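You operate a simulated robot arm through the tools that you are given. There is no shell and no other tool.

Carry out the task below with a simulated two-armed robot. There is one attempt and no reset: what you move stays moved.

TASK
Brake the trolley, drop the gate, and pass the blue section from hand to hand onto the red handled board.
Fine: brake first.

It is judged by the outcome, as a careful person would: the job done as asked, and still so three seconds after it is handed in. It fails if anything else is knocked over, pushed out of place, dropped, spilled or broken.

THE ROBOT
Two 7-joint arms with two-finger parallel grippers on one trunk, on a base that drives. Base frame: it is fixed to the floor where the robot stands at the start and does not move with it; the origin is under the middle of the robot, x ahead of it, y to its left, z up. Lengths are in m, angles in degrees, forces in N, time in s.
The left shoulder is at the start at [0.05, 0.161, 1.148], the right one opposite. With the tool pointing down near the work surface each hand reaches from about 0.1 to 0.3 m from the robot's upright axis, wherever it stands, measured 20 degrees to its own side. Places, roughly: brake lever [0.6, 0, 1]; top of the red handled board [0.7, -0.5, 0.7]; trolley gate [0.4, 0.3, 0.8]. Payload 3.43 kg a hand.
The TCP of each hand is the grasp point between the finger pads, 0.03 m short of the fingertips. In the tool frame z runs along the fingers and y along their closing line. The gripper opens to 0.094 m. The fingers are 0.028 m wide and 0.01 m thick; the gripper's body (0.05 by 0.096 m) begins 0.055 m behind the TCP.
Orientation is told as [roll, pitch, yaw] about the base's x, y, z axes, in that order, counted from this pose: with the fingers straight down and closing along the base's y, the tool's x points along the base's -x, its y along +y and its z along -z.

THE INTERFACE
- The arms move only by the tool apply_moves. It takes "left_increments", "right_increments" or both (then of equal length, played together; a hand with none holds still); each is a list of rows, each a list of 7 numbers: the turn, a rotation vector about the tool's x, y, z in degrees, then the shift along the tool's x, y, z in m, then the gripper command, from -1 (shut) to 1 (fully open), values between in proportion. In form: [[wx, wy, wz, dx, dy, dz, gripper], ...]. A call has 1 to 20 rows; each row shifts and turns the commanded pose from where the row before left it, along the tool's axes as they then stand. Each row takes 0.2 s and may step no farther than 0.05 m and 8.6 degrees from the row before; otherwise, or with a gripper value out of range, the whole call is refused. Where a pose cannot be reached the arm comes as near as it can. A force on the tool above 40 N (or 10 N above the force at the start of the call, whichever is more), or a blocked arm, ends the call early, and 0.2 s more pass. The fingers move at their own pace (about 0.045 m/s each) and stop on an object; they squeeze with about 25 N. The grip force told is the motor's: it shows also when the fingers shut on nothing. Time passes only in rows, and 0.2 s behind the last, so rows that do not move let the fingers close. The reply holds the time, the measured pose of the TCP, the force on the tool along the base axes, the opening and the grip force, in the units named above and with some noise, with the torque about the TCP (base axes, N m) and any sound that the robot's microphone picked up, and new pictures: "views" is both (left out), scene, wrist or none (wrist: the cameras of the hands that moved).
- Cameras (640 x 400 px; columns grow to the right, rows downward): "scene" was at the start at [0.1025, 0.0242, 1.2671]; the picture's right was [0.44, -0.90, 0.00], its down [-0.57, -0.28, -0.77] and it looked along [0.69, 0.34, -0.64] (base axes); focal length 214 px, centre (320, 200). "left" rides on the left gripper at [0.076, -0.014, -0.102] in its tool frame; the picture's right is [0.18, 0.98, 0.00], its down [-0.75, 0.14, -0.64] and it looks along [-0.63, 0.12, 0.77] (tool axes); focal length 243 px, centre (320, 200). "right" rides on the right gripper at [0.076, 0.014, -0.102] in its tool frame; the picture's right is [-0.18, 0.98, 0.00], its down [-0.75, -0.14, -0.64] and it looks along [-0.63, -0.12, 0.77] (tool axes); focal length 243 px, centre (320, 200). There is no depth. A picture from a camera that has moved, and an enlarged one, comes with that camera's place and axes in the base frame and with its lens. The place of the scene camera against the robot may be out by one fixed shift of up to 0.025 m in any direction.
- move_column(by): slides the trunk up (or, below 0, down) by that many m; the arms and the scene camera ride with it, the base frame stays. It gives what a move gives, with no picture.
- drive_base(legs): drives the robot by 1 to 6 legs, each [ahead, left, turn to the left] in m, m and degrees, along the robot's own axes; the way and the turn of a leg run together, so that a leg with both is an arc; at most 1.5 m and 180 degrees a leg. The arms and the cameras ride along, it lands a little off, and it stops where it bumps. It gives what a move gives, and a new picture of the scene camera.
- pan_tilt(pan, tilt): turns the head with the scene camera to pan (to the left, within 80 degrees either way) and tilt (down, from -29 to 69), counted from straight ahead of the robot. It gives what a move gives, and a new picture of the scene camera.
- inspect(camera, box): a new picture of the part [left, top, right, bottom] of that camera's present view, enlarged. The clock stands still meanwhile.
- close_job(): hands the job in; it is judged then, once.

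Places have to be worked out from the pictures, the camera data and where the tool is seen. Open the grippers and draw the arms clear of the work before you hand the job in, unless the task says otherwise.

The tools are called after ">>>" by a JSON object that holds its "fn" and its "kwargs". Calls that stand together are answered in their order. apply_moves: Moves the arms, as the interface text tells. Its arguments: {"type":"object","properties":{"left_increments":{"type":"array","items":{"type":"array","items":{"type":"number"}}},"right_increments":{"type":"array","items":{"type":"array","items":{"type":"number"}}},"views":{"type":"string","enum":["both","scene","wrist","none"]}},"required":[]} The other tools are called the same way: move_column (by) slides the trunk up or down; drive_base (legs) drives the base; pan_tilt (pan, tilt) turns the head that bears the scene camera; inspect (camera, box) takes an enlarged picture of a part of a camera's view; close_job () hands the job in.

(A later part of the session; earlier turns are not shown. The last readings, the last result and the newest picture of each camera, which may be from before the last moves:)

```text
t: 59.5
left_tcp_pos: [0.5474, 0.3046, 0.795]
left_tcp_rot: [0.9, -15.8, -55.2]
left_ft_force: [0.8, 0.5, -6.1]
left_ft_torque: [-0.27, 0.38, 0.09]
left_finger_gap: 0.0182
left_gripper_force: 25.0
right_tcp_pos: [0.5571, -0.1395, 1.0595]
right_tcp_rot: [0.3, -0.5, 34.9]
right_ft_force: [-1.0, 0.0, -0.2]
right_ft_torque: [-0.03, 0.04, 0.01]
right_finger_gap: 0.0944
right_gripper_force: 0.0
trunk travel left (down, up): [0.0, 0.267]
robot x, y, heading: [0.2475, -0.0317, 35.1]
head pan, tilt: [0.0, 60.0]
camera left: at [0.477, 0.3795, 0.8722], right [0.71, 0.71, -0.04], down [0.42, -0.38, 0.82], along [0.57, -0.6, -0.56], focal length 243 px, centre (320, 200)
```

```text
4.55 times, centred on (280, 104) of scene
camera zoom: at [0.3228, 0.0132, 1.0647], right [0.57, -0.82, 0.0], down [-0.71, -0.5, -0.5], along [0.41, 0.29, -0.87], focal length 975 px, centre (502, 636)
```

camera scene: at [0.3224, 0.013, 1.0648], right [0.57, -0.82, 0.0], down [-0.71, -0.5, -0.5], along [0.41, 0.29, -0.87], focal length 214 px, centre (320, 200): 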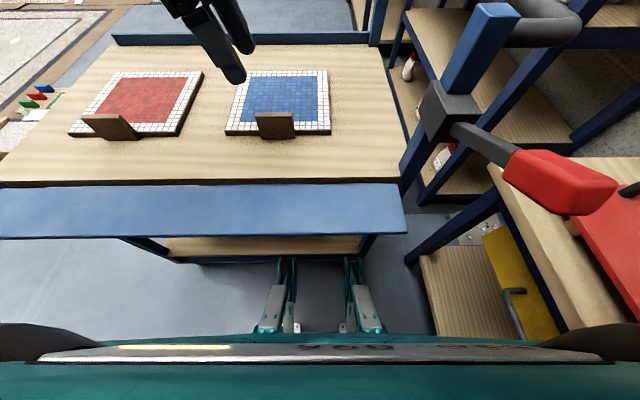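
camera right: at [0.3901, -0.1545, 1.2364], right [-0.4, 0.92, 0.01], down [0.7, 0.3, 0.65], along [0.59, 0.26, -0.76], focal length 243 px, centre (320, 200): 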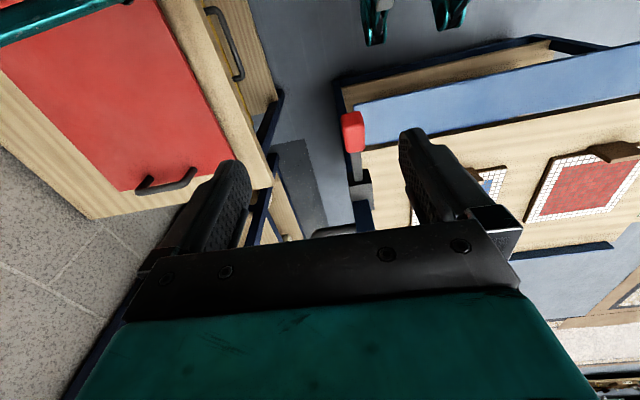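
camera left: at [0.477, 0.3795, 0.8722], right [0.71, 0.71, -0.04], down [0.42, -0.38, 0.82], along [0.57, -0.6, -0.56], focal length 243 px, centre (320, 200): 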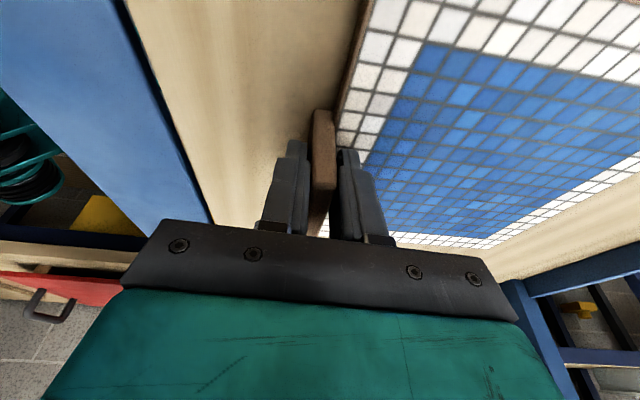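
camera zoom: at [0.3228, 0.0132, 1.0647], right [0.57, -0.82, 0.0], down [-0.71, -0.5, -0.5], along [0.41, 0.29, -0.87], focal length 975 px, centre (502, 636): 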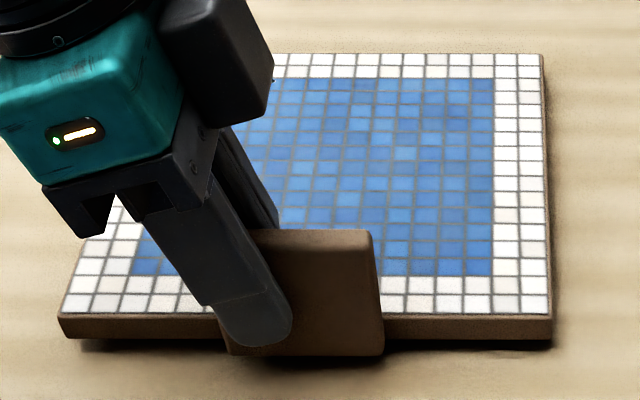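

The near edge is up about 1 cm with 6 N on the hand and still held, drooping slightly. I go on in small steps to learn whether the far edge comes off too.

>>> {"fn": "apply_moves", "kwargs": {"left_increments": [[0, 0, 0, -0.0011, 0, -0.0038, -1], [0, 0, 0, 0, 0, 0, -1], [0, 0, 0, 0, 0, 0, -1]], "views": "none"}}

>>> {"fn": "inspect", "kwargs": {"camera": "scene", "box": [210, 60, 350, 148]}}

>>> {"fn": "inspect", "kwargs": {"camera": "left", "box": [240, 80, 400, 180]}}

```text
t: 60.3
left_tcp_pos: [0.5472, 0.3038, 0.798]
left_tcp_rot: [0.8, -15.9, -55.4]
left_ft_force: [-0.5, -1.0, -5.4]
left_ft_torque: [-0.24, 0.38, 0.02]
left_finger_gap: 0.0181
left_gripper_force: 25.5
right_tcp_pos: [0.557, -0.1393, 1.0602]
right_tcp_rot: [0.4, -0.6, 34.8]
right_ft_force: [0.2, 0.1, 0.7]
right_ft_torque: [0.0, 0.02, 0.03]
right_finger_gap: 0.0942
right_gripper_force: 0.1
trunk travel left (down, up): [0.0, 0.267]
robot x, y, heading: [0.2481, -0.0346, 34.8]
head pan, tilt: [0.0, 60.0]
```

```text
4.55 times, centred on (280, 104) of scene
camera zoom: at [0.3228, 0.0132, 1.0647], right [0.57, -0.82, 0.0], down [-0.71, -0.5, -0.5], along [0.41, 0.29, -0.87], focal length 975 px, centre (502, 636)
```

zoom: 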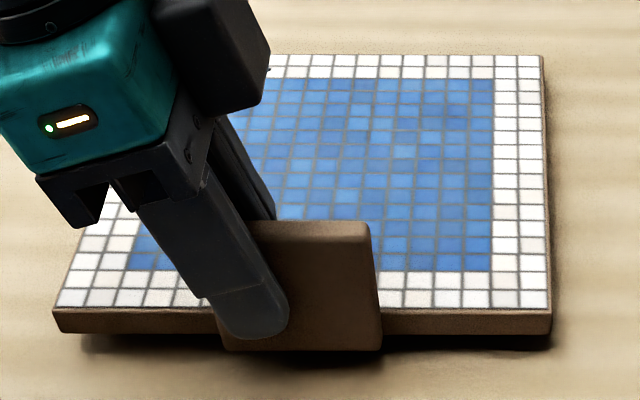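

```text
4.00 times, centred on (320, 130) of left
camera zoom: at [0.4765, 0.3797, 0.8763], right [0.71, 0.71, -0.03], down [0.42, -0.38, 0.82], along [0.57, -0.6, -0.56], focal length 970 px, centre (320, 480)
```

zoom: 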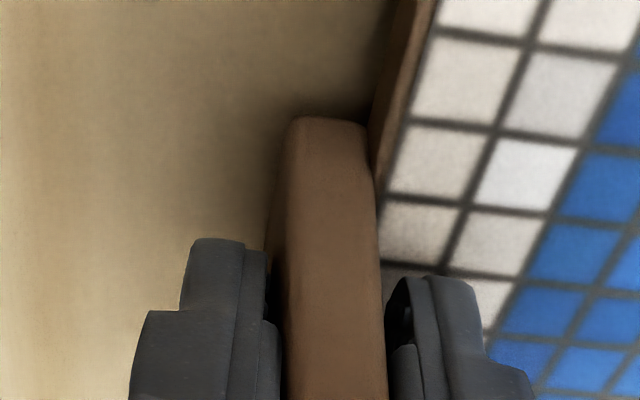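

Grip is stable. I rotate the hand 3° along with the section's tilt to take the couple out; the remaining force will tell the section's weight.

>>> {"fn": "apply_moves", "kwargs": {"left_increments": [[1.5, 0, 0, 0, 0, 0, -1], [1.5, 0, 0, 0, 0, 0, -1], [0, 0, 0, 0, 0, 0, -1], [0, 0, 0, 0, 0, 0, -1]], "views": "none"}}

>>> {"fn": "apply_moves", "kwargs": {"left_increments": [[0, 0, 0, 0, 0, 0, -1]], "views": "none"}}

```text
t: 61.3
left_tcp_pos: [0.5472, 0.3052, 0.7995]
left_tcp_rot: [-2.1, -15.9, -55.3]
left_ft_force: [0.5, 0.1, -4.9]
left_ft_torque: [-0.14, 0.11, 0.21]
left_finger_gap: 0.0177
left_gripper_force: 24.5
right_tcp_pos: [0.5567, -0.1386, 1.0596]
right_tcp_rot: [0.4, -0.4, 34.8]
right_ft_force: [-0.3, 0.5, -0.2]
right_ft_torque: [0.02, 0.01, -0.01]
right_finger_gap: 0.0942
right_gripper_force: 0.1
trunk travel left (down, up): [0.0, 0.267]
robot x, y, heading: [0.2479, -0.0328, 35.0]
head pan, tilt: [0.0, 60.0]
```

```text
t: 61.7
left_tcp_pos: [0.5478, 0.3045, 0.7986]
left_tcp_rot: [-2.2, -15.8, -55.4]
left_ft_force: [0.9, 0.1, -3.8]
left_ft_torque: [-0.22, 0.15, 0.11]
left_finger_gap: 0.0177
left_gripper_force: 24.7
right_tcp_pos: [0.5572, -0.1397, 1.0595]
right_tcp_rot: [0.3, -0.5, 34.8]
right_ft_force: [0.1, 0.3, 0.3]
right_ft_torque: [0.01, 0.0, 0.0]
right_finger_gap: 0.094
right_gripper_force: 0.0
trunk travel left (down, up): [0.0, 0.267]
robot x, y, heading: [0.2482, -0.0323, 34.9]
head pan, tilt: [0.0, 60.0]
```

I take a few more still readings to average out noise in the weight estimate.

>>> {"fn": "apply_moves", "kwargs": {"left_increments": [[1, 0, 0, 0, 0, 0, -1], [0, 0, 0, 0, 0, 0, -1], [0, 0, 0, 0, 0, 0, -1]], "views": "none"}}

>>> {"fn": "apply_moves", "kwargs": {"left_increments": [[0, 0, 0, 0, 0, 0, -1]], "views": "none"}}

>>> {"fn": "apply_moves", "kwargs": {"left_increments": [[0, 0, 0, 0, 0, 0, -1]], "views": "wrist"}}

>>> {"fn": "inspect", "kwargs": {"camera": "scene", "box": [210, 60, 350, 148]}}

```text
t: 62.5
left_tcp_pos: [0.548, 0.3049, 0.7989]
left_tcp_rot: [-3.0, -15.8, -55.3]
left_ft_force: [1.1, 1.5, -4.2]
left_ft_torque: [-0.07, -0.17, 0.28]
left_finger_gap: 0.0174
left_gripper_force: 24.9
right_tcp_pos: [0.5564, -0.1402, 1.0593]
right_tcp_rot: [0.4, -0.5, 34.8]
right_ft_force: [-0.7, 0.1, 1.0]
right_ft_torque: [-0.01, -0.03, 0.02]
right_finger_gap: 0.0936
right_gripper_force: 0.0
trunk travel left (down, up): [0.0, 0.267]
robot x, y, heading: [0.251, -0.0342, 35.0]
head pan, tilt: [0.0, 60.0]
```

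```text
t: 62.9
left_tcp_pos: [0.548, 0.3056, 0.7988]
left_tcp_rot: [-3.1, -15.8, -55.3]
left_ft_force: [0.0, 1.2, -2.7]
left_ft_torque: [-0.14, -0.16, 0.27]
left_finger_gap: 0.0175
left_gripper_force: 25.4
right_tcp_pos: [0.5578, -0.1379, 1.0586]
right_tcp_rot: [0.3, -0.5, 34.9]
right_ft_force: [0.6, 0.0, 0.8]
right_ft_torque: [0.0, -0.04, -0.01]
right_finger_gap: 0.0942
right_gripper_force: 0.1
trunk travel left (down, up): [0.0, 0.267]
robot x, y, heading: [0.2513, -0.0336, 34.9]
head pan, tilt: [0.0, 60.0]
```

```text
t: 63.3
left_tcp_pos: [0.548, 0.3045, 0.7982]
left_tcp_rot: [-3.1, -15.8, -55.4]
left_ft_force: [-0.2, 0.3, -3.3]
left_ft_torque: [-0.15, -0.11, 0.27]
left_finger_gap: 0.0175
left_gripper_force: 25.4
right_tcp_pos: [0.5571, -0.1388, 1.0597]
right_tcp_rot: [0.4, -0.5, 34.8]
right_ft_force: [0.2, 0.4, -0.5]
right_ft_torque: [0.0, 0.02, 0.0]
right_finger_gap: 0.094
right_gripper_force: 0.0
trunk travel left (down, up): [0.0, 0.267]
robot x, y, heading: [0.2492, -0.0355, 34.9]
head pan, tilt: [0.0, 60.0]
camera left: at [0.4825, 0.3841, 0.877], right [0.71, 0.69, -0.1], down [0.46, -0.36, 0.81], along [0.53, -0.63, -0.57], focal length 243 px, centre (320, 200)
```

left: 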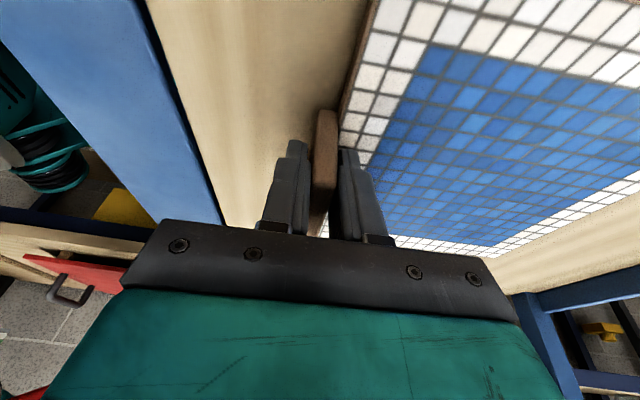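

```text
4.55 times, centred on (280, 104) of scene
camera zoom: at [0.3227, 0.0131, 1.0647], right [0.57, -0.82, 0.0], down [-0.71, -0.5, -0.5], along [0.41, 0.29, -0.87], focal length 975 px, centre (502, 636)
```

zoom: 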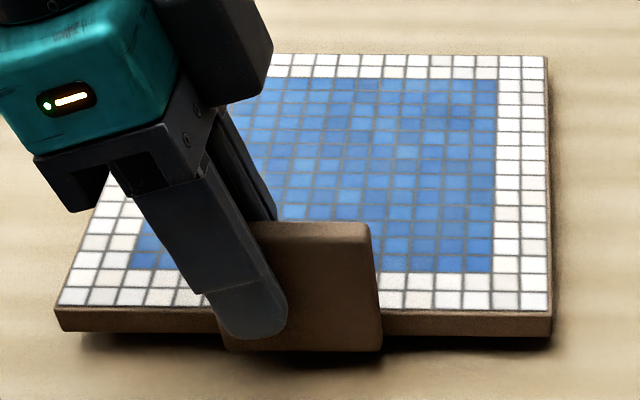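

With the couple near zero the hand carries 3.4 N, so the section weighs about 7 N (0.7 kg) and holding it level by the tab needs about 0.7 N·m. That is more than this shallow pad overlap gives; leaning the hand about 45° puts more pad on the tab. I set the edge down, then release.

>>> {"fn": "apply_moves", "kwargs": {"left_increments": [[-1.3, 0, 0, 0.0009, 0, 0.0032, -1], [-1.3, 0, 0, 0.0009, 0, 0.0032, -1], [-1.3, 0, 0, 0.0009, 0, 0.0032, -1], [0, 0, 0, 0, 0, 0, -1]], "views": "none"}}

>>> {"fn": "inspect", "kwargs": {"camera": "scene", "box": [210, 60, 350, 148]}}

```text
t: 64.3
left_tcp_pos: [0.5478, 0.3046, 0.7883]
left_tcp_rot: [0.7, -15.8, -55.3]
left_ft_force: [-0.2, -0.2, -4.9]
left_ft_torque: [-0.23, 0.28, -0.07]
left_finger_gap: 0.0175
left_gripper_force: 24.8
right_tcp_pos: [0.5575, -0.1396, 1.0594]
right_tcp_rot: [0.5, -0.5, 34.7]
right_ft_force: [0.3, -0.2, 0.6]
right_ft_torque: [0.01, 0.02, -0.02]
right_finger_gap: 0.0941
right_gripper_force: 0.0
trunk travel left (down, up): [0.0, 0.267]
robot x, y, heading: [0.2473, -0.0329, 35.0]
head pan, tilt: [0.0, 60.0]
```

```text
4.55 times, centred on (280, 104) of scene
camera zoom: at [0.3227, 0.0131, 1.0647], right [0.57, -0.82, 0.0], down [-0.71, -0.5, -0.5], along [0.41, 0.29, -0.87], focal length 975 px, centre (502, 636)
```

zoom: 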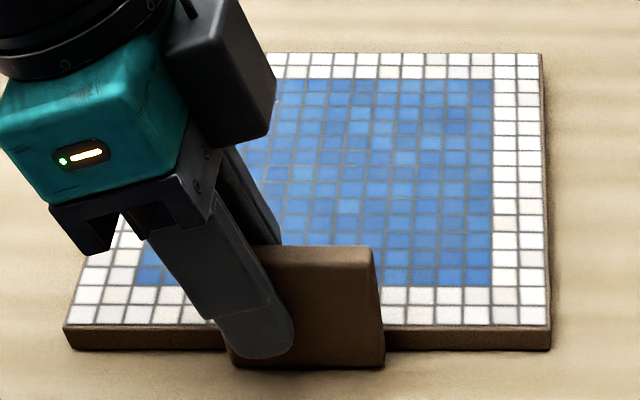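

The edge is nearly down (F≈5 N, M≈0.36). Before regripping I test harmlessly here, millimetres above the table, how much couple this grip can hold by tilting the hand back a little.

>>> {"fn": "apply_moves", "kwargs": {"left_increments": [[-1.5, 0, 0, -0.0003, 0, -0.001, -1], [-1.0, 0, 0, 0, 0, 0, -1], [0, 0, 0, 0, 0, 0, -1]], "views": "none"}}

>>> {"fn": "apply_moves", "kwargs": {"left_increments": [[-1.5, 0, 0, -0.0003, 0, -0.001, -1], [-1.0, 0, 0, 0, 0, 0, -1], [0, 0, 0, 0, 0, 0, -1]], "views": "none"}}

>>> {"fn": "inspect", "kwargs": {"camera": "scene", "box": [210, 60, 350, 148]}}

```text
t: 65.1
left_tcp_pos: [0.5481, 0.3042, 0.7894]
left_tcp_rot: [3.4, -15.7, -55.2]
left_ft_force: [-1.2, -0.5, -4.2]
left_ft_torque: [-0.26, 0.31, -0.01]
left_finger_gap: 0.018
left_gripper_force: 24.5
right_tcp_pos: [0.5575, -0.1387, 1.0603]
right_tcp_rot: [0.5, -0.4, 34.8]
right_ft_force: [-0.1, 0.4, 0.2]
right_ft_torque: [-0.02, -0.02, 0.01]
right_finger_gap: 0.0941
right_gripper_force: 0.2
trunk travel left (down, up): [0.0, 0.267]
robot x, y, heading: [0.2489, -0.036, 35.1]
head pan, tilt: [0.0, 60.0]
```

```text
t: 65.9
left_tcp_pos: [0.5472, 0.3028, 0.7897]
left_tcp_rot: [5.7, -15.8, -55.3]
left_ft_force: [0.3, -0.1, -6.4]
left_ft_torque: [-0.32, 0.59, 0.0]
left_finger_gap: 0.0181
left_gripper_force: 25.0
right_tcp_pos: [0.5565, -0.139, 1.0603]
right_tcp_rot: [0.4, -0.6, 34.8]
right_ft_force: [0.0, 0.3, 0.1]
right_ft_torque: [0.01, -0.02, 0.01]
right_finger_gap: 0.0939
right_gripper_force: 0.0
trunk travel left (down, up): [0.0, 0.267]
robot x, y, heading: [0.25, -0.0345, 34.9]
head pan, tilt: [0.0, 60.0]
```

```text
4.55 times, centred on (280, 104) of scene
camera zoom: at [0.3228, 0.0132, 1.0647], right [0.57, -0.82, 0.0], down [-0.71, -0.5, -0.5], along [0.41, 0.29, -0.87], focal length 975 px, centre (502, 636)
```

zoom: 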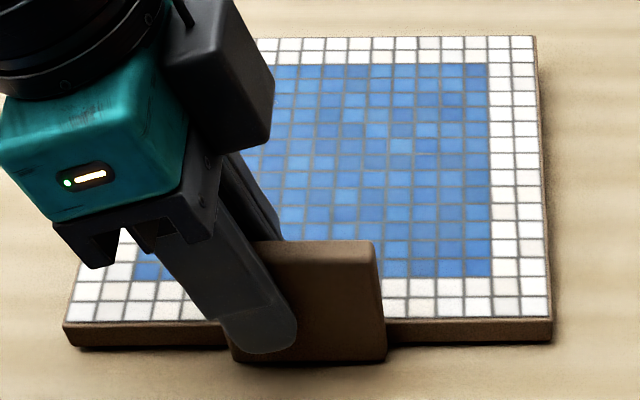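

Now the whole section is off the table: the far edge rose, the hand carries 6.4 N and 0.67 N·m and the grip holds. I lift gently and keep checking.

>>> {"fn": "apply_moves", "kwargs": {"left_increments": [[0, 0, 0, -0.0008, 0, -0.0029, -1], [0, 0, 0, -0.0014, 0, -0.0048, -1], [0, 0, 0, -0.0014, 0, -0.0048, -1], [0, 0, 0, -0.0014, 0, -0.0048, -1], [0, 0, 0, -0.0008, 0, -0.0029, -1]], "views": "none"}}

>>> {"fn": "inspect", "kwargs": {"camera": "scene", "box": [210, 40, 350, 128]}}

>>> {"fn": "inspect", "kwargs": {"camera": "left", "box": [240, 80, 400, 180]}}

```text
t: 67.1
left_tcp_pos: [0.5458, 0.3034, 0.8101]
left_tcp_rot: [5.8, -15.7, -55.4]
left_ft_force: [0.3, -0.5, -6.5]
left_ft_torque: [-0.26, 0.57, -0.01]
left_finger_gap: 0.0184
left_gripper_force: 25.3
right_tcp_pos: [0.5562, -0.1397, 1.0584]
right_tcp_rot: [0.4, -0.6, 34.9]
right_ft_force: [0.0, 0.0, 0.5]
right_ft_torque: [0.03, -0.03, 0.0]
right_finger_gap: 0.0939
right_gripper_force: 0.0
trunk travel left (down, up): [0.0, 0.267]
robot x, y, heading: [0.2496, -0.0308, 34.9]
head pan, tilt: [0.0, 60.0]
```

```text
4.55 times, centred on (280, 84) of scene
camera zoom: at [0.3228, 0.0132, 1.0647], right [0.57, -0.82, 0.0], down [-0.71, -0.5, -0.5], along [0.41, 0.29, -0.87], focal length 975 px, centre (502, 727)
```

zoom: 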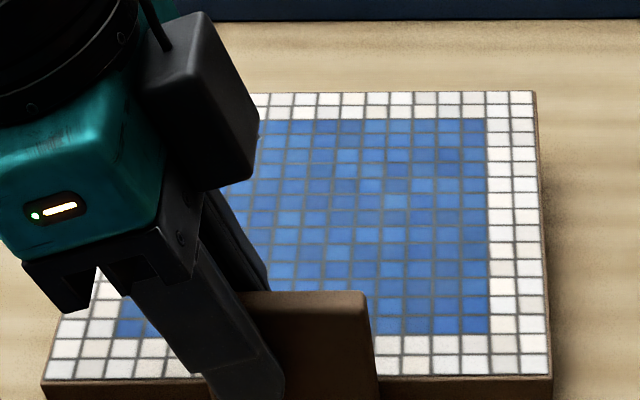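

```text
4.00 times, centred on (320, 130) of left
camera zoom: at [0.4675, 0.3727, 0.8866], right [0.69, 0.72, 0.05], down [0.37, -0.41, 0.83], along [0.62, -0.56, -0.55], focal length 970 px, centre (320, 480)
```

zoom: 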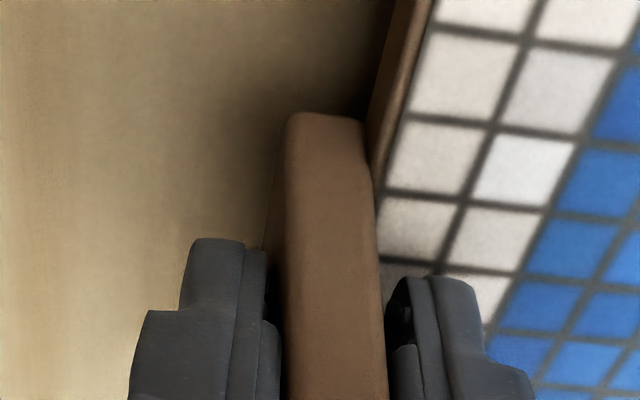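

Lifted about 2 cm and holding level. I keep raising it smoothly, straight up, well clear of the table.

>>> {"fn": "apply_moves", "kwargs": {"left_increments": [[0, 0, 0, -0.0014, 0, -0.0048, -1], [0, 0, 0, -0.0022, 0, -0.0077, -1], [-0.5, 0, 0, -0.0027, 0, -0.0096, -1], [-0.5, 0, 0, -0.0027, 0, -0.0096, -1], [-0.5, 0, 0, -0.0027, 0, -0.0096, -1], [-0.5, 0, 0, -0.0027, 0, -0.0096, -1], [-0.5, 0, 0, -0.0027, 0, -0.0096, -1], [0, 0, 0, -0.0027, 0, -0.0096, -1], [0, 0, 0, -0.0022, 0, -0.0077, -1], [0, 0, 0, -0.0014, 0, -0.0048, -1]], "views": "both"}}

```text
t: 69.3
left_tcp_pos: [0.5375, 0.2966, 0.8951]
left_tcp_rot: [8.3, -15.8, -55.4]
left_ft_force: [0.7, 0.3, -6.3]
left_ft_torque: [-0.31, 0.6, -0.03]
left_finger_gap: 0.0183
left_gripper_force: 25.1
right_tcp_pos: [0.5566, -0.139, 1.0589]
right_tcp_rot: [0.4, -0.4, 34.8]
right_ft_force: [0.1, 0.1, -0.2]
right_ft_torque: [-0.01, 0.06, 0.01]
right_finger_gap: 0.094
right_gripper_force: 0.1
trunk travel left (down, up): [0.0, 0.267]
robot x, y, heading: [0.2473, -0.0335, 35.1]
head pan, tilt: [0.0, 60.0]
camera scene: at [0.3228, 0.0132, 1.0647], right [0.57, -0.82, 0.0], down [-0.71, -0.5, -0.5], along [0.41, 0.29, -0.87], focal length 214 px, centre (320, 200)
camera left: at [0.4565, 0.3639, 0.9708], right [0.68, 0.73, 0.09], down [0.35, -0.42, 0.84], along [0.65, -0.54, -0.54], focal length 243 px, centre (320, 200)
```

scene: 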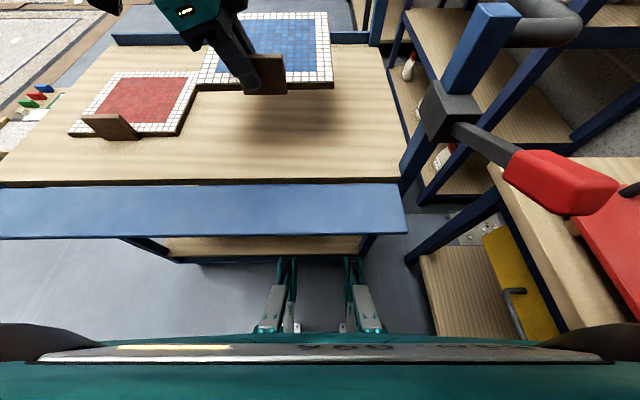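
left: 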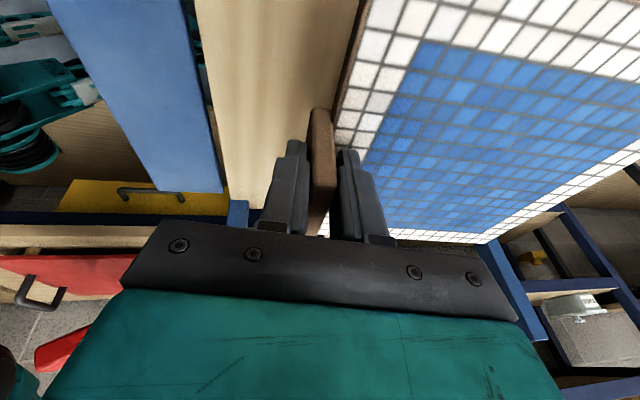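

The hold is steady (gap 18.3 mm, 0.67 N·m). I raise the trunk 0.15 m so the section is above the post, lever and handle bar.

>>> {"fn": "move_column", "kwargs": {"by": 0.15}}

>>> {"fn": "inspect", "kwargs": {"camera": "scene", "box": [0, 0, 640, 400]}}

```text
t: 71.0
left_tcp_pos: [0.5379, 0.2977, 1.0449]
left_tcp_rot: [8.2, -15.8, -55.3]
left_ft_force: [0.1, 0.5, -5.4]
left_ft_torque: [-0.32, 0.57, 0.0]
left_finger_gap: 0.0182
left_gripper_force: 24.6
right_tcp_pos: [0.5575, -0.14, 1.2095]
right_tcp_rot: [0.4, -0.6, 34.8]
right_ft_force: [0.4, -0.4, -0.6]
right_ft_torque: [-0.01, 0.01, 0.01]
right_finger_gap: 0.0938
right_gripper_force: 0.0
trunk travel left (down, up): [-0.15, 0.117]
robot x, y, heading: [0.2472, -0.0381, 35.0]
head pan, tilt: [0.0, 60.0]
```

```text
1.00 times, centred on (320, 200) of scene (not enlarged: the box is as wide or as high as the picture)
camera zoom: at [0.323, 0.0133, 1.2147], right [0.57, -0.82, 0.0], down [-0.71, -0.5, -0.5], along [0.41, 0.29, -0.87], focal length 214 px, centre (320, 200)
```

zoom: 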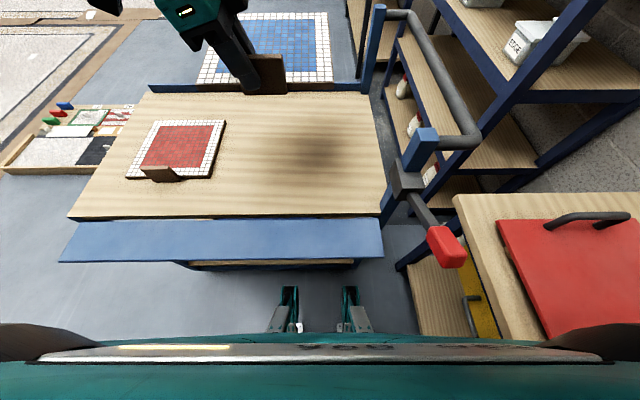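

Clear of everything now. I bring the section nearer and toward the robot's centre line, slowly, so the right hand can reach the other half of the tab.

>>> {"fn": "apply_moves", "kwargs": {"left_increments": [[0, 0, 0, -0.006, -0.0055, -0.0011, -1], [0, 0, 0, -0.01185, -0.01105, -0.0022, -1], [0, 0, 0, -0.01185, -0.01105, -0.0022, -1], [0, 0, 0, -0.01185, -0.01105, -0.0022, -1], [0, 0, 0, -0.01185, -0.01105, -0.0022, -1], [0, 0, 0, -0.01185, -0.01105, -0.0022, -1], [0, 0, 0, -0.01185, -0.01105, -0.0022, -1], [0, 0, 0, -0.01185, -0.01105, -0.0022, -1], [0, 0, 0, -0.006, -0.0055, -0.0011, -1]], "views": "both"}}

```text
t: 73.0
left_tcp_pos: [0.5205, 0.196, 1.0683]
left_tcp_rot: [8.4, -15.8, -55.3]
left_ft_force: [-0.6, 0.4, -5.6]
left_ft_torque: [-0.29, 0.55, 0.02]
left_finger_gap: 0.0182
left_gripper_force: 24.8
left hand out of reach, approached as far as the arm can: row 8, 9
right_tcp_pos: [0.5577, -0.1387, 1.2104]
right_tcp_rot: [0.5, -0.5, 34.9]
right_ft_force: [-0.3, -0.1, 0.2]
right_ft_torque: [0.03, -0.01, -0.03]
right_finger_gap: 0.0939
right_gripper_force: 0.2
trunk travel left (down, up): [-0.15, 0.117]
robot x, y, heading: [0.2476, -0.034, 35.3]
head pan, tilt: [0.0, 60.0]
camera scene: at [0.3229, 0.0132, 1.2147], right [0.57, -0.82, 0.0], down [-0.71, -0.5, -0.5], along [0.41, 0.29, -0.87], focal length 214 px, centre (320, 200)
camera left: at [0.4381, 0.262, 1.1443], right [0.68, 0.73, 0.09], down [0.35, -0.42, 0.84], along [0.65, -0.54, -0.54], focal length 243 px, centre (320, 200)
```

scene: 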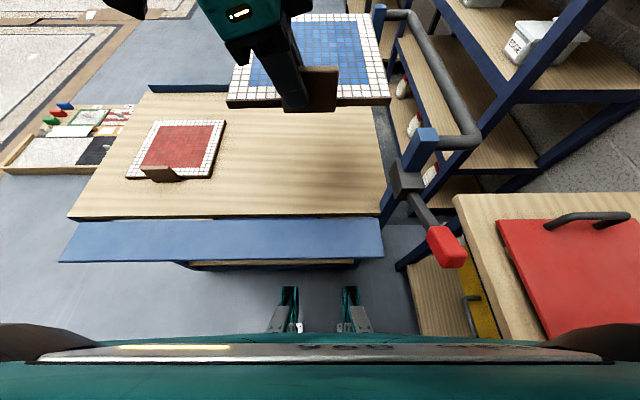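
left: 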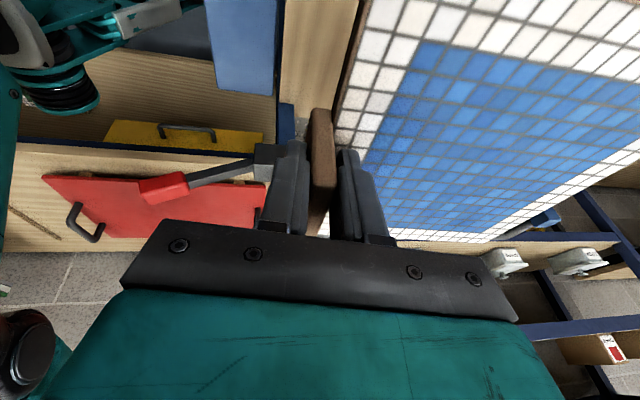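

Section held steady at the robot's centre line (tab centre about e=0.16). Now I turn the right hand 90° where it is, lean it outward and pitch it to match the tab, holding the left still.

>>> {"fn": "apply_moves", "kwargs": {"right_increments": [[0, 0, -8.2, 0, 0, 0, 0.4], [0, 0, -8.2, 0, 0, 0, 0.4], [0, 0, -8.2, 0, 0, 0, 0.4], [0, 0, -8.2, 0, 0, 0, 0.4], [0, 0, -8.2, 0, 0, 0, 0.4], [0, 0, -8.2, 0, 0, 0, 0.4], [0, 0, -8.2, 0, 0, 0, 0.4], [0, 0, -8.2, 0, 0, 0, 0.4], [0, 0, -8.2, 0, 0, 0, 0.4], [0, 0, -8.2, 0, 0, 0, 0.4], [0, 0, -8, 0, 0, 0, 0.4], [0, -7, 0, 0, 0, 0, 0.4], [0, -7, 0, 0, 0, 0, 0.4], [0, -6, 0, 0, 0, 0, 0.4]], "views": "wrist"}}

```text
t: 76.0
left_tcp_pos: [0.5204, 0.1946, 1.0697]
left_tcp_rot: [8.4, -15.8, -55.3]
left_ft_force: [0.7, -0.9, -5.0]
left_ft_torque: [-0.29, 0.58, 0.02]
left_finger_gap: 0.0181
left_gripper_force: 25.2
right_tcp_pos: [0.5116, -0.1076, 1.1864]
right_tcp_rot: [-0.4, -20.5, 125.1]
right_ft_force: [0.3, 0.1, 0.2]
right_ft_torque: [-0.05, 0.0, -0.01]
right_finger_gap: 0.0655
right_gripper_force: 0.1
right hand out of reach, approached as far as the arm can: row 8, 9, 10, 11
trunk travel left (down, up): [-0.15, 0.117]
robot x, y, heading: [0.2503, -0.0361, 35.1]
head pan, tilt: [0.0, 60.0]
camera right: at [0.5599, -0.2042, 1.2552], right [-0.91, -0.42, 0.06], down [-0.17, 0.47, 0.87], along [-0.39, 0.78, -0.5], focal length 243 px, centre (320, 200)
```

right: 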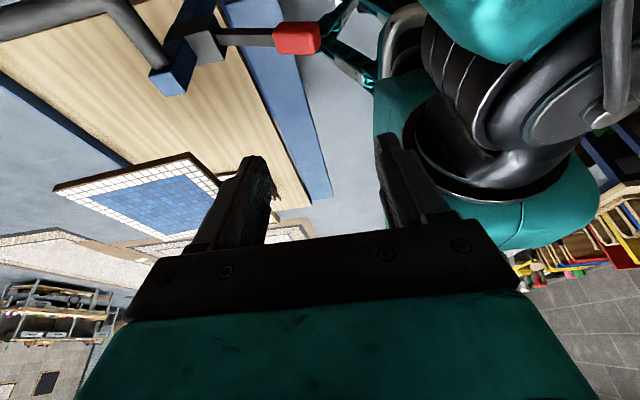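

The right hand reached the orientation. I pitch it 5° and bring it above the tab's right half, staying about 5 cm above the section.

>>> {"fn": "apply_moves", "kwargs": {"right_increments": [[2.5, 0, 0, 0, 0, 0, 0.4], [2.5, 0, 0, 0, 0, 0, 0.4], [0, 0, 0, -0.028, -0.0348, 0.0172, 0.4], [0, 0, 0, -0.028, -0.0348, 0.0172, 0.4], [0, 0, 0, -0.028, -0.0348, 0.0172, 0.4], [0, 0, 0, -0.028, -0.0348, 0.0172, 0.4], [0, 0, 0, -0.028, -0.0348, 0.0172, 0.4]], "views": "both"}}

```text
t: 77.6
left_tcp_pos: [0.5201, 0.1952, 1.0691]
left_tcp_rot: [8.3, -15.8, -55.3]
left_ft_force: [-0.2, 0.3, -5.7]
left_ft_torque: [-0.3, 0.58, 0.02]
left_finger_gap: 0.0181
left_gripper_force: 24.7
right_tcp_pos: [0.549, 0.116, 1.1681]
right_tcp_rot: [-5.6, -20.3, 124.9]
right_ft_force: [0.1, -0.1, -0.2]
right_ft_torque: [-0.03, 0.02, 0.01]
right_finger_gap: 0.066
right_gripper_force: 0.1
right hand out of reach, approached as far as the arm can: row 6, 7
trunk travel left (down, up): [-0.15, 0.117]
robot x, y, heading: [0.2527, -0.0325, 34.9]
head pan, tilt: [0.0, 60.0]
camera scene: at [0.3227, 0.0137, 1.2147], right [0.57, -0.82, 0.0], down [-0.71, -0.5, -0.5], along [0.41, 0.29, -0.87], focal length 214 px, centre (320, 200)
camera right: at [0.5882, 0.0159, 1.2361], right [-0.92, -0.39, -0.03], down [-0.21, 0.44, 0.87], along [-0.33, 0.81, -0.49], focal length 243 px, centre (320, 200)
```

scene: 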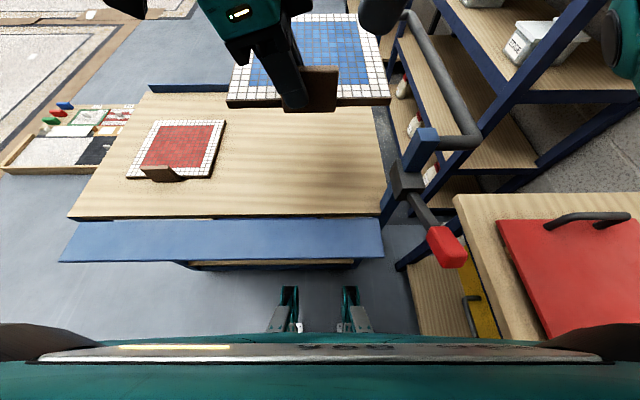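
right: 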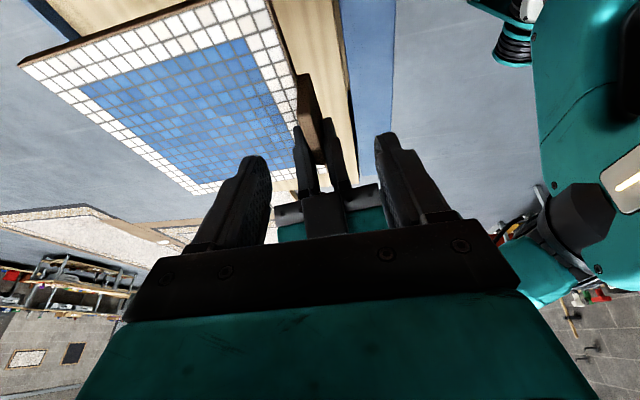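

The tab is lined up between the right fingers in its camera. I descend halfway along the tool axis and check reach.

>>> {"fn": "apply_moves", "kwargs": {"right_increments": [[0, 0, 0, 0, -0.003, 0.02, 0.4], [0, 0, 0, 0, -0.003, 0.02, 0.4], [0, 0, 0, 0, -0.004, 0.015, 0.4]], "views": "wrist"}}

>>> {"fn": "inspect", "kwargs": {"camera": "right", "box": [220, 60, 440, 198]}}

```text
t: 78.4
left_tcp_pos: [0.5191, 0.1958, 1.0696]
left_tcp_rot: [8.4, -15.7, -55.2]
left_ft_force: [0.6, 0.6, -6.5]
left_ft_torque: [-0.3, 0.59, 0.01]
left_finger_gap: 0.0183
left_gripper_force: 24.6
right_tcp_pos: [0.5451, 0.1279, 1.1354]
right_tcp_rot: [-5.3, -20.5, 124.6]
right_ft_force: [0.1, -0.4, 0.8]
right_ft_torque: [-0.03, 0.0, 0.03]
right_finger_gap: 0.0659
right_gripper_force: 0.0
right hand out of reach, approached as far as the arm can: row 2, 3
trunk travel left (down, up): [-0.15, 0.117]
robot x, y, heading: [0.2478, -0.0389, 35.1]
head pan, tilt: [0.0, 60.0]
camera right: at [0.5848, 0.0274, 1.2033], right [-0.92, -0.39, -0.02], down [-0.2, 0.44, 0.87], along [-0.33, 0.81, -0.48], focal length 243 px, centre (320, 200)
```

right: 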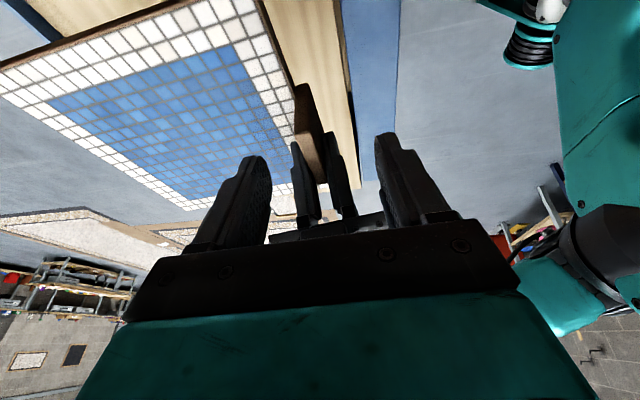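

```text
2.90 times, centred on (330, 129) of right
camera zoom: at [0.5848, 0.0274, 1.2033], right [-0.92, -0.39, -0.02], down [-0.2, 0.44, 0.87], along [-0.33, 0.81, -0.48], focal length 703 px, centre (291, 406)
```

zoom: 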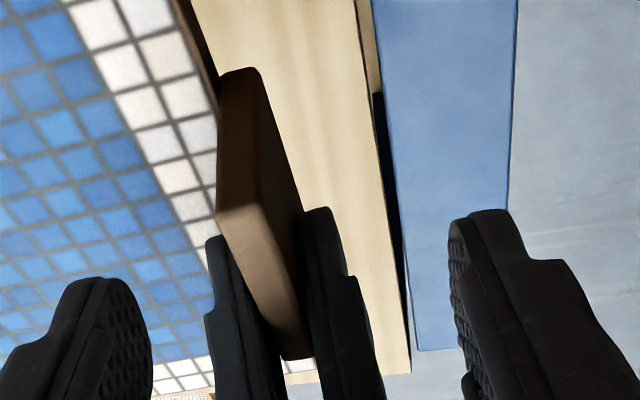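

The right arm is at its limit here; I test whether coming nearer to the robot frees it to go lower.

>>> {"fn": "apply_moves", "kwargs": {"right_increments": [[0, 0, 0, 0, 0.025, 0, 0.4], [0, 0, 0, -0.01, 0.015, 0, 0.4], [0, 0, 0, -0.01, 0, 0.01, 0.4]], "views": "none"}}

```text
t: 79.2
left_tcp_pos: [0.5198, 0.1961, 1.0697]
left_tcp_rot: [8.3, -15.7, -55.3]
left_ft_force: [-0.1, 0.0, -5.5]
left_ft_torque: [-0.27, 0.6, -0.01]
left_finger_gap: 0.0181
left_gripper_force: 24.7
right_tcp_pos: [0.5003, 0.1269, 1.1298]
right_tcp_rot: [-5.5, -20.6, 124.9]
right_ft_force: [0.6, -0.6, -0.3]
right_ft_torque: [0.01, 0.01, 0.01]
right_finger_gap: 0.0657
right_gripper_force: 0.0
trunk travel left (down, up): [-0.15, 0.117]
robot x, y, heading: [0.2493, -0.0369, 35.1]
head pan, tilt: [0.0, 60.0]
```

That frees it: the limit is forward distance. I raise the right hand a bit and bring the section 5 cm nearer with the left, slowly.

>>> {"fn": "apply_moves", "kwargs": {"right_increments": [[0, 0, 0, 0, 0, -0.015, 0.4], [0, 0, 0, 0, 0, -0.015, 0.4], [0, 0, 0, 0, 0, 0, 0.4], [0, 0, 0, 0, 0, 0, 0.4], [0, 0, 0, 0, 0, 0, 0.4], [0, 0, 0, 0, 0, 0, 0.4], [0, 0, 0, 0, 0, 0, 0.4]], "left_increments": [[0, 0, 0, 0, 0, 0, -1], [0, 0, 0, 0, -0.005, -0.0007, -1], [0, 0, 0, 0, -0.01, -0.0014, -1], [0, 0, 0, 0, -0.01, -0.0014, -1], [0, 0, 0, 0, -0.01, -0.0014, -1], [0, 0, 0, 0, -0.01, -0.0014, -1], [0, 0, 0, 0, -0.005, -0.0007, -1]], "views": "both"}}

>>> {"fn": "inspect", "kwargs": {"camera": "right", "box": [220, 60, 440, 198]}}

```text
t: 80.8
left_tcp_pos: [0.4766, 0.1657, 1.0695]
left_tcp_rot: [8.4, -15.8, -55.4]
left_ft_force: [-0.4, -0.5, -5.9]
left_ft_torque: [-0.26, 0.54, 0.0]
left_finger_gap: 0.0186
left_gripper_force: 24.9
right_tcp_pos: [0.504, 0.1167, 1.1574]
right_tcp_rot: [-5.6, -20.3, 125.0]
right_ft_force: [-0.3, -1.0, -0.2]
right_ft_torque: [0.02, 0.02, -0.02]
right_finger_gap: 0.0659
right_gripper_force: 0.1
trunk travel left (down, up): [-0.15, 0.117]
robot x, y, heading: [0.2527, -0.0354, 34.8]
head pan, tilt: [0.0, 60.0]
camera scene: at [0.3237, 0.0162, 1.2174], right [0.6, -0.8, 0.0], down [-0.68, -0.5, -0.53], along [0.43, 0.32, -0.85], focal length 214 px, centre (320, 200)
camera right: at [0.544, 0.0154, 1.2252], right [-0.92, -0.39, -0.03], down [-0.21, 0.44, 0.87], along [-0.33, 0.81, -0.49], focal length 243 px, centre (320, 200)
camera left: at [0.3952, 0.2325, 1.1445], right [0.68, 0.73, 0.09], down [0.35, -0.42, 0.84], along [0.65, -0.54, -0.54], focal length 243 px, centre (320, 200)
```

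scene: 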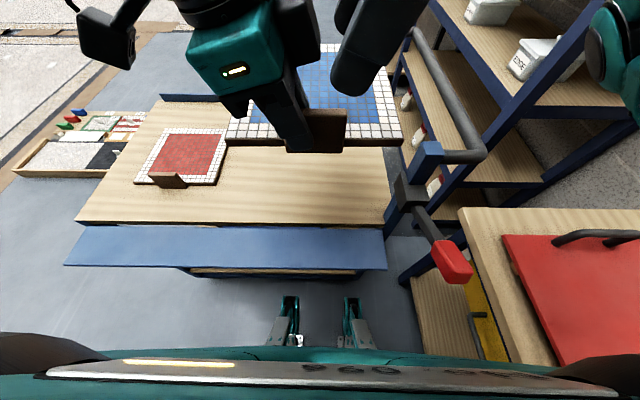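
right: 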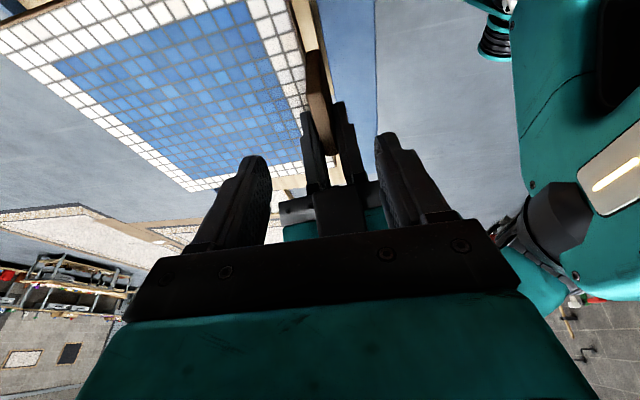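
left: 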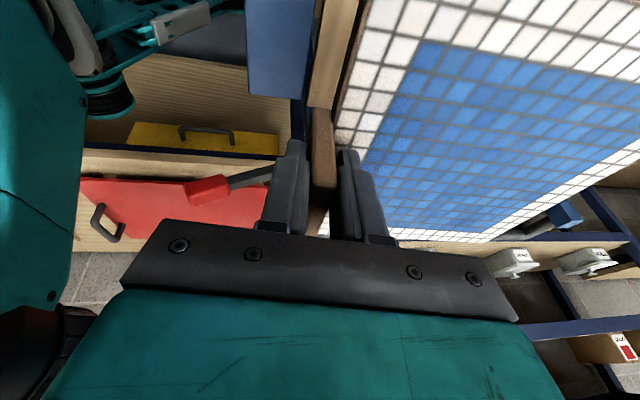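

```text
2.90 times, centred on (330, 129) of right
camera zoom: at [0.544, 0.0154, 1.2252], right [-0.92, -0.39, -0.03], down [-0.21, 0.44, 0.87], along [-0.33, 0.81, -0.49], focal length 703 px, centre (291, 406)
```

zoom: 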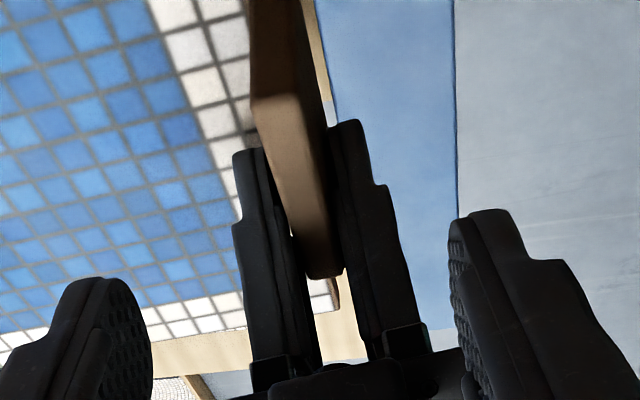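

Both are aligned now, the tab passing between the right fingers in view. I lower the right hand over the tab's right half in two stages.

>>> {"fn": "apply_moves", "kwargs": {"right_increments": [[0, 0, 0, 0.0064, 0.0005, 0.02, 0.4], [0, 0, 0, 0.0064, 0.0005, 0.02, 0.4], [0, 0, 0, 0.0032, 0.0003, 0.01, 0.4]], "views": "wrist"}}

>>> {"fn": "inspect", "kwargs": {"camera": "right", "box": [220, 60, 440, 198]}}

>>> {"fn": "inspect", "kwargs": {"camera": "scene", "box": [180, 0, 460, 175]}}

```text
t: 81.6
left_tcp_pos: [0.4762, 0.1659, 1.0692]
left_tcp_rot: [8.4, -15.8, -55.3]
left_ft_force: [0.5, 0.3, -6.1]
left_ft_torque: [-0.28, 0.62, 0.02]
left_finger_gap: 0.0182
left_gripper_force: 24.4
right_tcp_pos: [0.5061, 0.12, 1.1054]
right_tcp_rot: [-5.7, -20.4, 125.2]
right_ft_force: [0.0, 0.5, 0.4]
right_ft_torque: [0.0, 0.01, -0.01]
right_finger_gap: 0.0658
right_gripper_force: 0.0
trunk travel left (down, up): [-0.15, 0.117]
robot x, y, heading: [0.2477, -0.0376, 35.0]
head pan, tilt: [0.0, 60.0]
camera right: at [0.5458, 0.0196, 1.1729], right [-0.92, -0.39, -0.03], down [-0.21, 0.44, 0.87], along [-0.33, 0.81, -0.48], focal length 243 px, centre (320, 200)
```

right: 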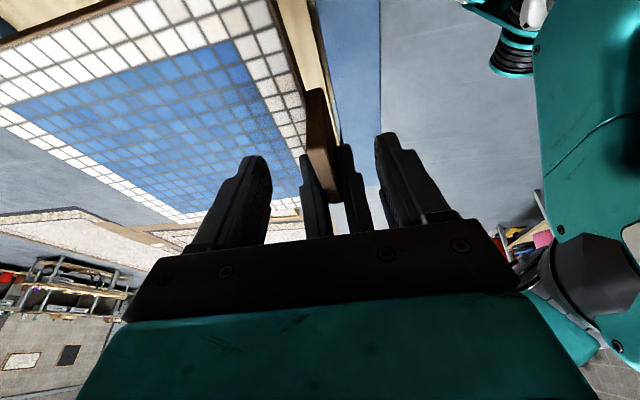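

```text
2.90 times, centred on (330, 129) of right
camera zoom: at [0.5458, 0.0196, 1.1729], right [-0.92, -0.39, -0.03], down [-0.21, 0.44, 0.87], along [-0.33, 0.81, -0.48], focal length 703 px, centre (291, 406)
```

zoom: 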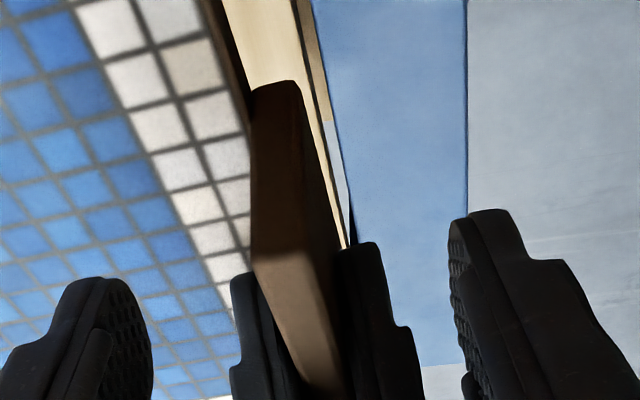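

```text
2.29 times, centred on (320, 88) of scene
camera zoom: at [0.3229, 0.0131, 1.2147], right [0.57, -0.82, 0.0], down [-0.71, -0.5, -0.5], along [0.41, 0.29, -0.87], focal length 490 px, centre (320, 457)
```

zoom: 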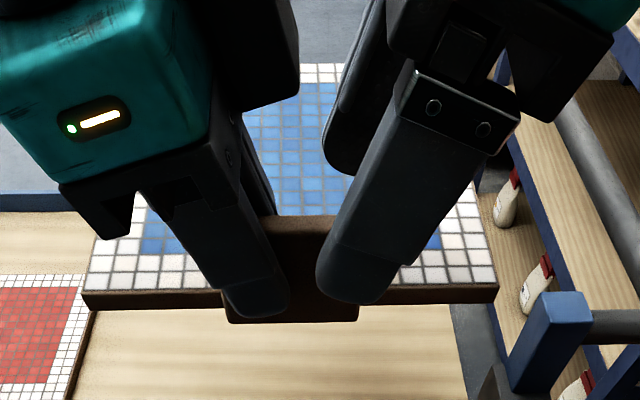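

Good V-shaped alignment: left holds one half, right fingers straddle the other. I lower the last 3 cm and check for contact.

>>> {"fn": "apply_moves", "kwargs": {"right_increments": [[0, 0, 0, 0.0045, 0, 0.0115, 0.4], [0, 0, 0, 0.0045, 0, 0.0105, 0.4], [0, 0, 0, 0.003, 0, 0.0075, 0.4]], "views": "wrist"}}

>>> {"fn": "inspect", "kwargs": {"camera": "right", "box": [220, 60, 440, 198]}}

>>> {"fn": "inspect", "kwargs": {"camera": "scene", "box": [180, 0, 460, 175]}}

```text
t: 82.4
left_tcp_pos: [0.4764, 0.1673, 1.07]
left_tcp_rot: [8.3, -15.8, -55.3]
left_ft_force: [-0.3, -0.1, -6.8]
left_ft_torque: [-0.32, 0.59, 0.0]
left_finger_gap: 0.0185
left_gripper_force: 25.2
right_tcp_pos: [0.5073, 0.1196, 1.0757]
right_tcp_rot: [-5.6, -20.4, 125.0]
right_ft_force: [-0.3, -0.5, 0.6]
right_ft_torque: [0.0, 0.03, -0.01]
right_finger_gap: 0.0658
right_gripper_force: 0.1
trunk travel left (down, up): [-0.15, 0.117]
robot x, y, heading: [0.2493, -0.0315, 35.1]
head pan, tilt: [0.0, 60.0]
camera right: at [0.5481, 0.0196, 1.1425], right [-0.92, -0.39, -0.03], down [-0.21, 0.44, 0.87], along [-0.33, 0.81, -0.48], focal length 243 px, centre (320, 200)
```

right: 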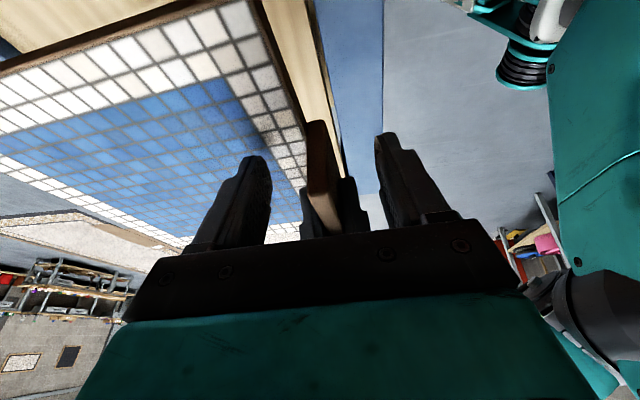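

```text
2.90 times, centred on (330, 129) of right
camera zoom: at [0.5481, 0.0196, 1.1425], right [-0.92, -0.39, -0.03], down [-0.21, 0.44, 0.87], along [-0.33, 0.81, -0.48], focal length 703 px, centre (291, 406)
```

zoom: 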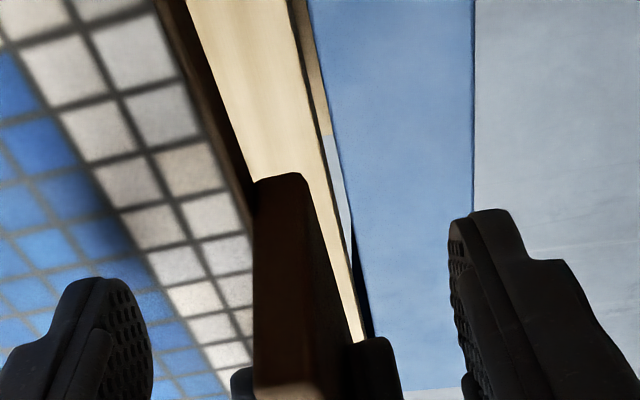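

```text
2.29 times, centred on (320, 88) of scene
camera zoom: at [0.3229, 0.0131, 1.2147], right [0.57, -0.82, 0.0], down [-0.71, -0.5, -0.5], along [0.41, 0.29, -0.87], focal length 490 px, centre (320, 457)
```

zoom: 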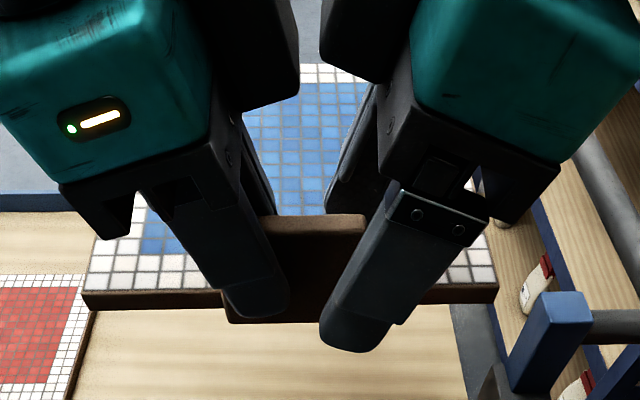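

No contact, tab centred. A last 5 mm nudge for better overlap, then I close the right fingers so both hands hold the tab.

>>> {"fn": "apply_moves", "kwargs": {"right_increments": [[0, 0, 0, -0.0046, -0.0015, 0.0045, 0.4], [0, 0, 0, 0, 0, 0, -0.2], [0, 0, 0, 0, 0, 0, -1], [0, 0, 0, 0, 0, 0, -1], [0, 0, 0, 0, 0, 0, -1], [0, 0, 0, 0, 0, 0, -1], [0, 0, 0, 0, 0, 0, -1]], "views": "wrist"}}

>>> {"fn": "inspect", "kwargs": {"camera": "scene", "box": [180, 0, 460, 175]}}

>>> {"fn": "inspect", "kwargs": {"camera": "right", "box": [220, 60, 440, 198]}}

```text
t: 84.0
left_tcp_pos: [0.4761, 0.1669, 1.0694]
left_tcp_rot: [8.3, -15.7, -55.3]
left_ft_force: [-3.9, 15.9, -6.4]
left_ft_torque: [-0.88, 0.04, -0.06]
left_finger_gap: 0.0182
left_gripper_force: 25.1
right_tcp_pos: [0.5062, 0.1268, 1.0732]
right_tcp_rot: [-5.7, -20.3, 125.1]
right_ft_force: [3.8, -15.4, 0.3]
right_ft_torque: [0.57, 0.53, 0.33]
right_finger_gap: 0.0173
right_gripper_force: 24.7
trunk travel left (down, up): [-0.15, 0.117]
robot x, y, heading: [0.2469, -0.0362, 34.9]
head pan, tilt: [0.0, 60.0]
camera right: at [0.5462, 0.0257, 1.1402], right [-0.92, -0.39, -0.03], down [-0.21, 0.44, 0.87], along [-0.33, 0.81, -0.49], focal length 243 px, centre (320, 200)
```

right: 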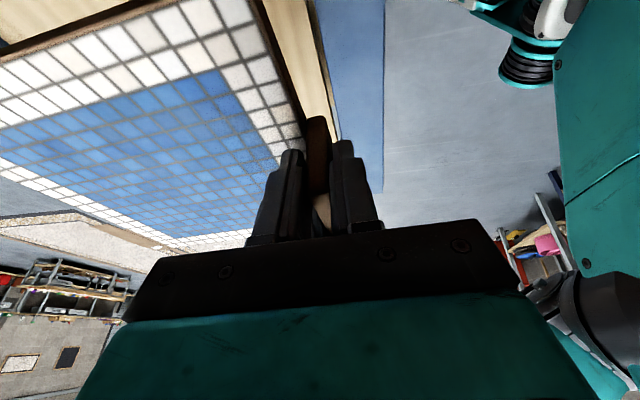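

```text
2.29 times, centred on (320, 88) of scene
camera zoom: at [0.3228, 0.0131, 1.2147], right [0.57, -0.82, 0.0], down [-0.71, -0.5, -0.5], along [0.41, 0.29, -0.87], focal length 490 px, centre (320, 457)
```

zoom: 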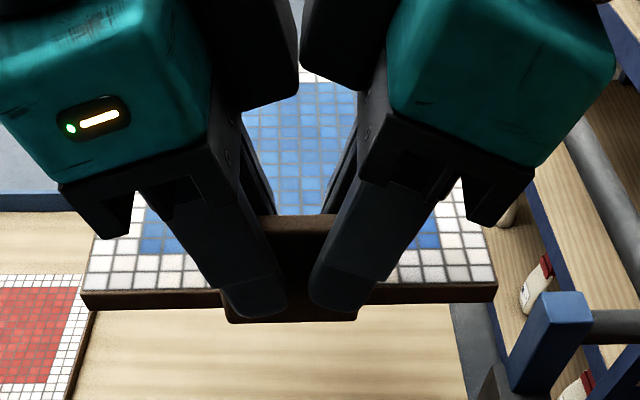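

```text
2.90 times, centred on (330, 129) of right
camera zoom: at [0.5462, 0.0257, 1.1402], right [-0.92, -0.39, -0.03], down [-0.21, 0.44, 0.87], along [-0.33, 0.81, -0.49], focal length 703 px, centre (291, 406)
```

zoom: 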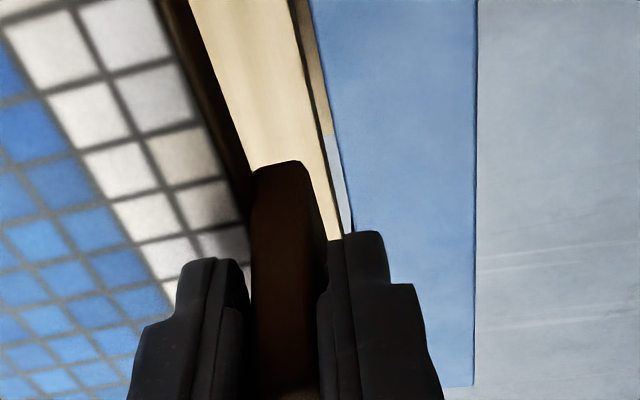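

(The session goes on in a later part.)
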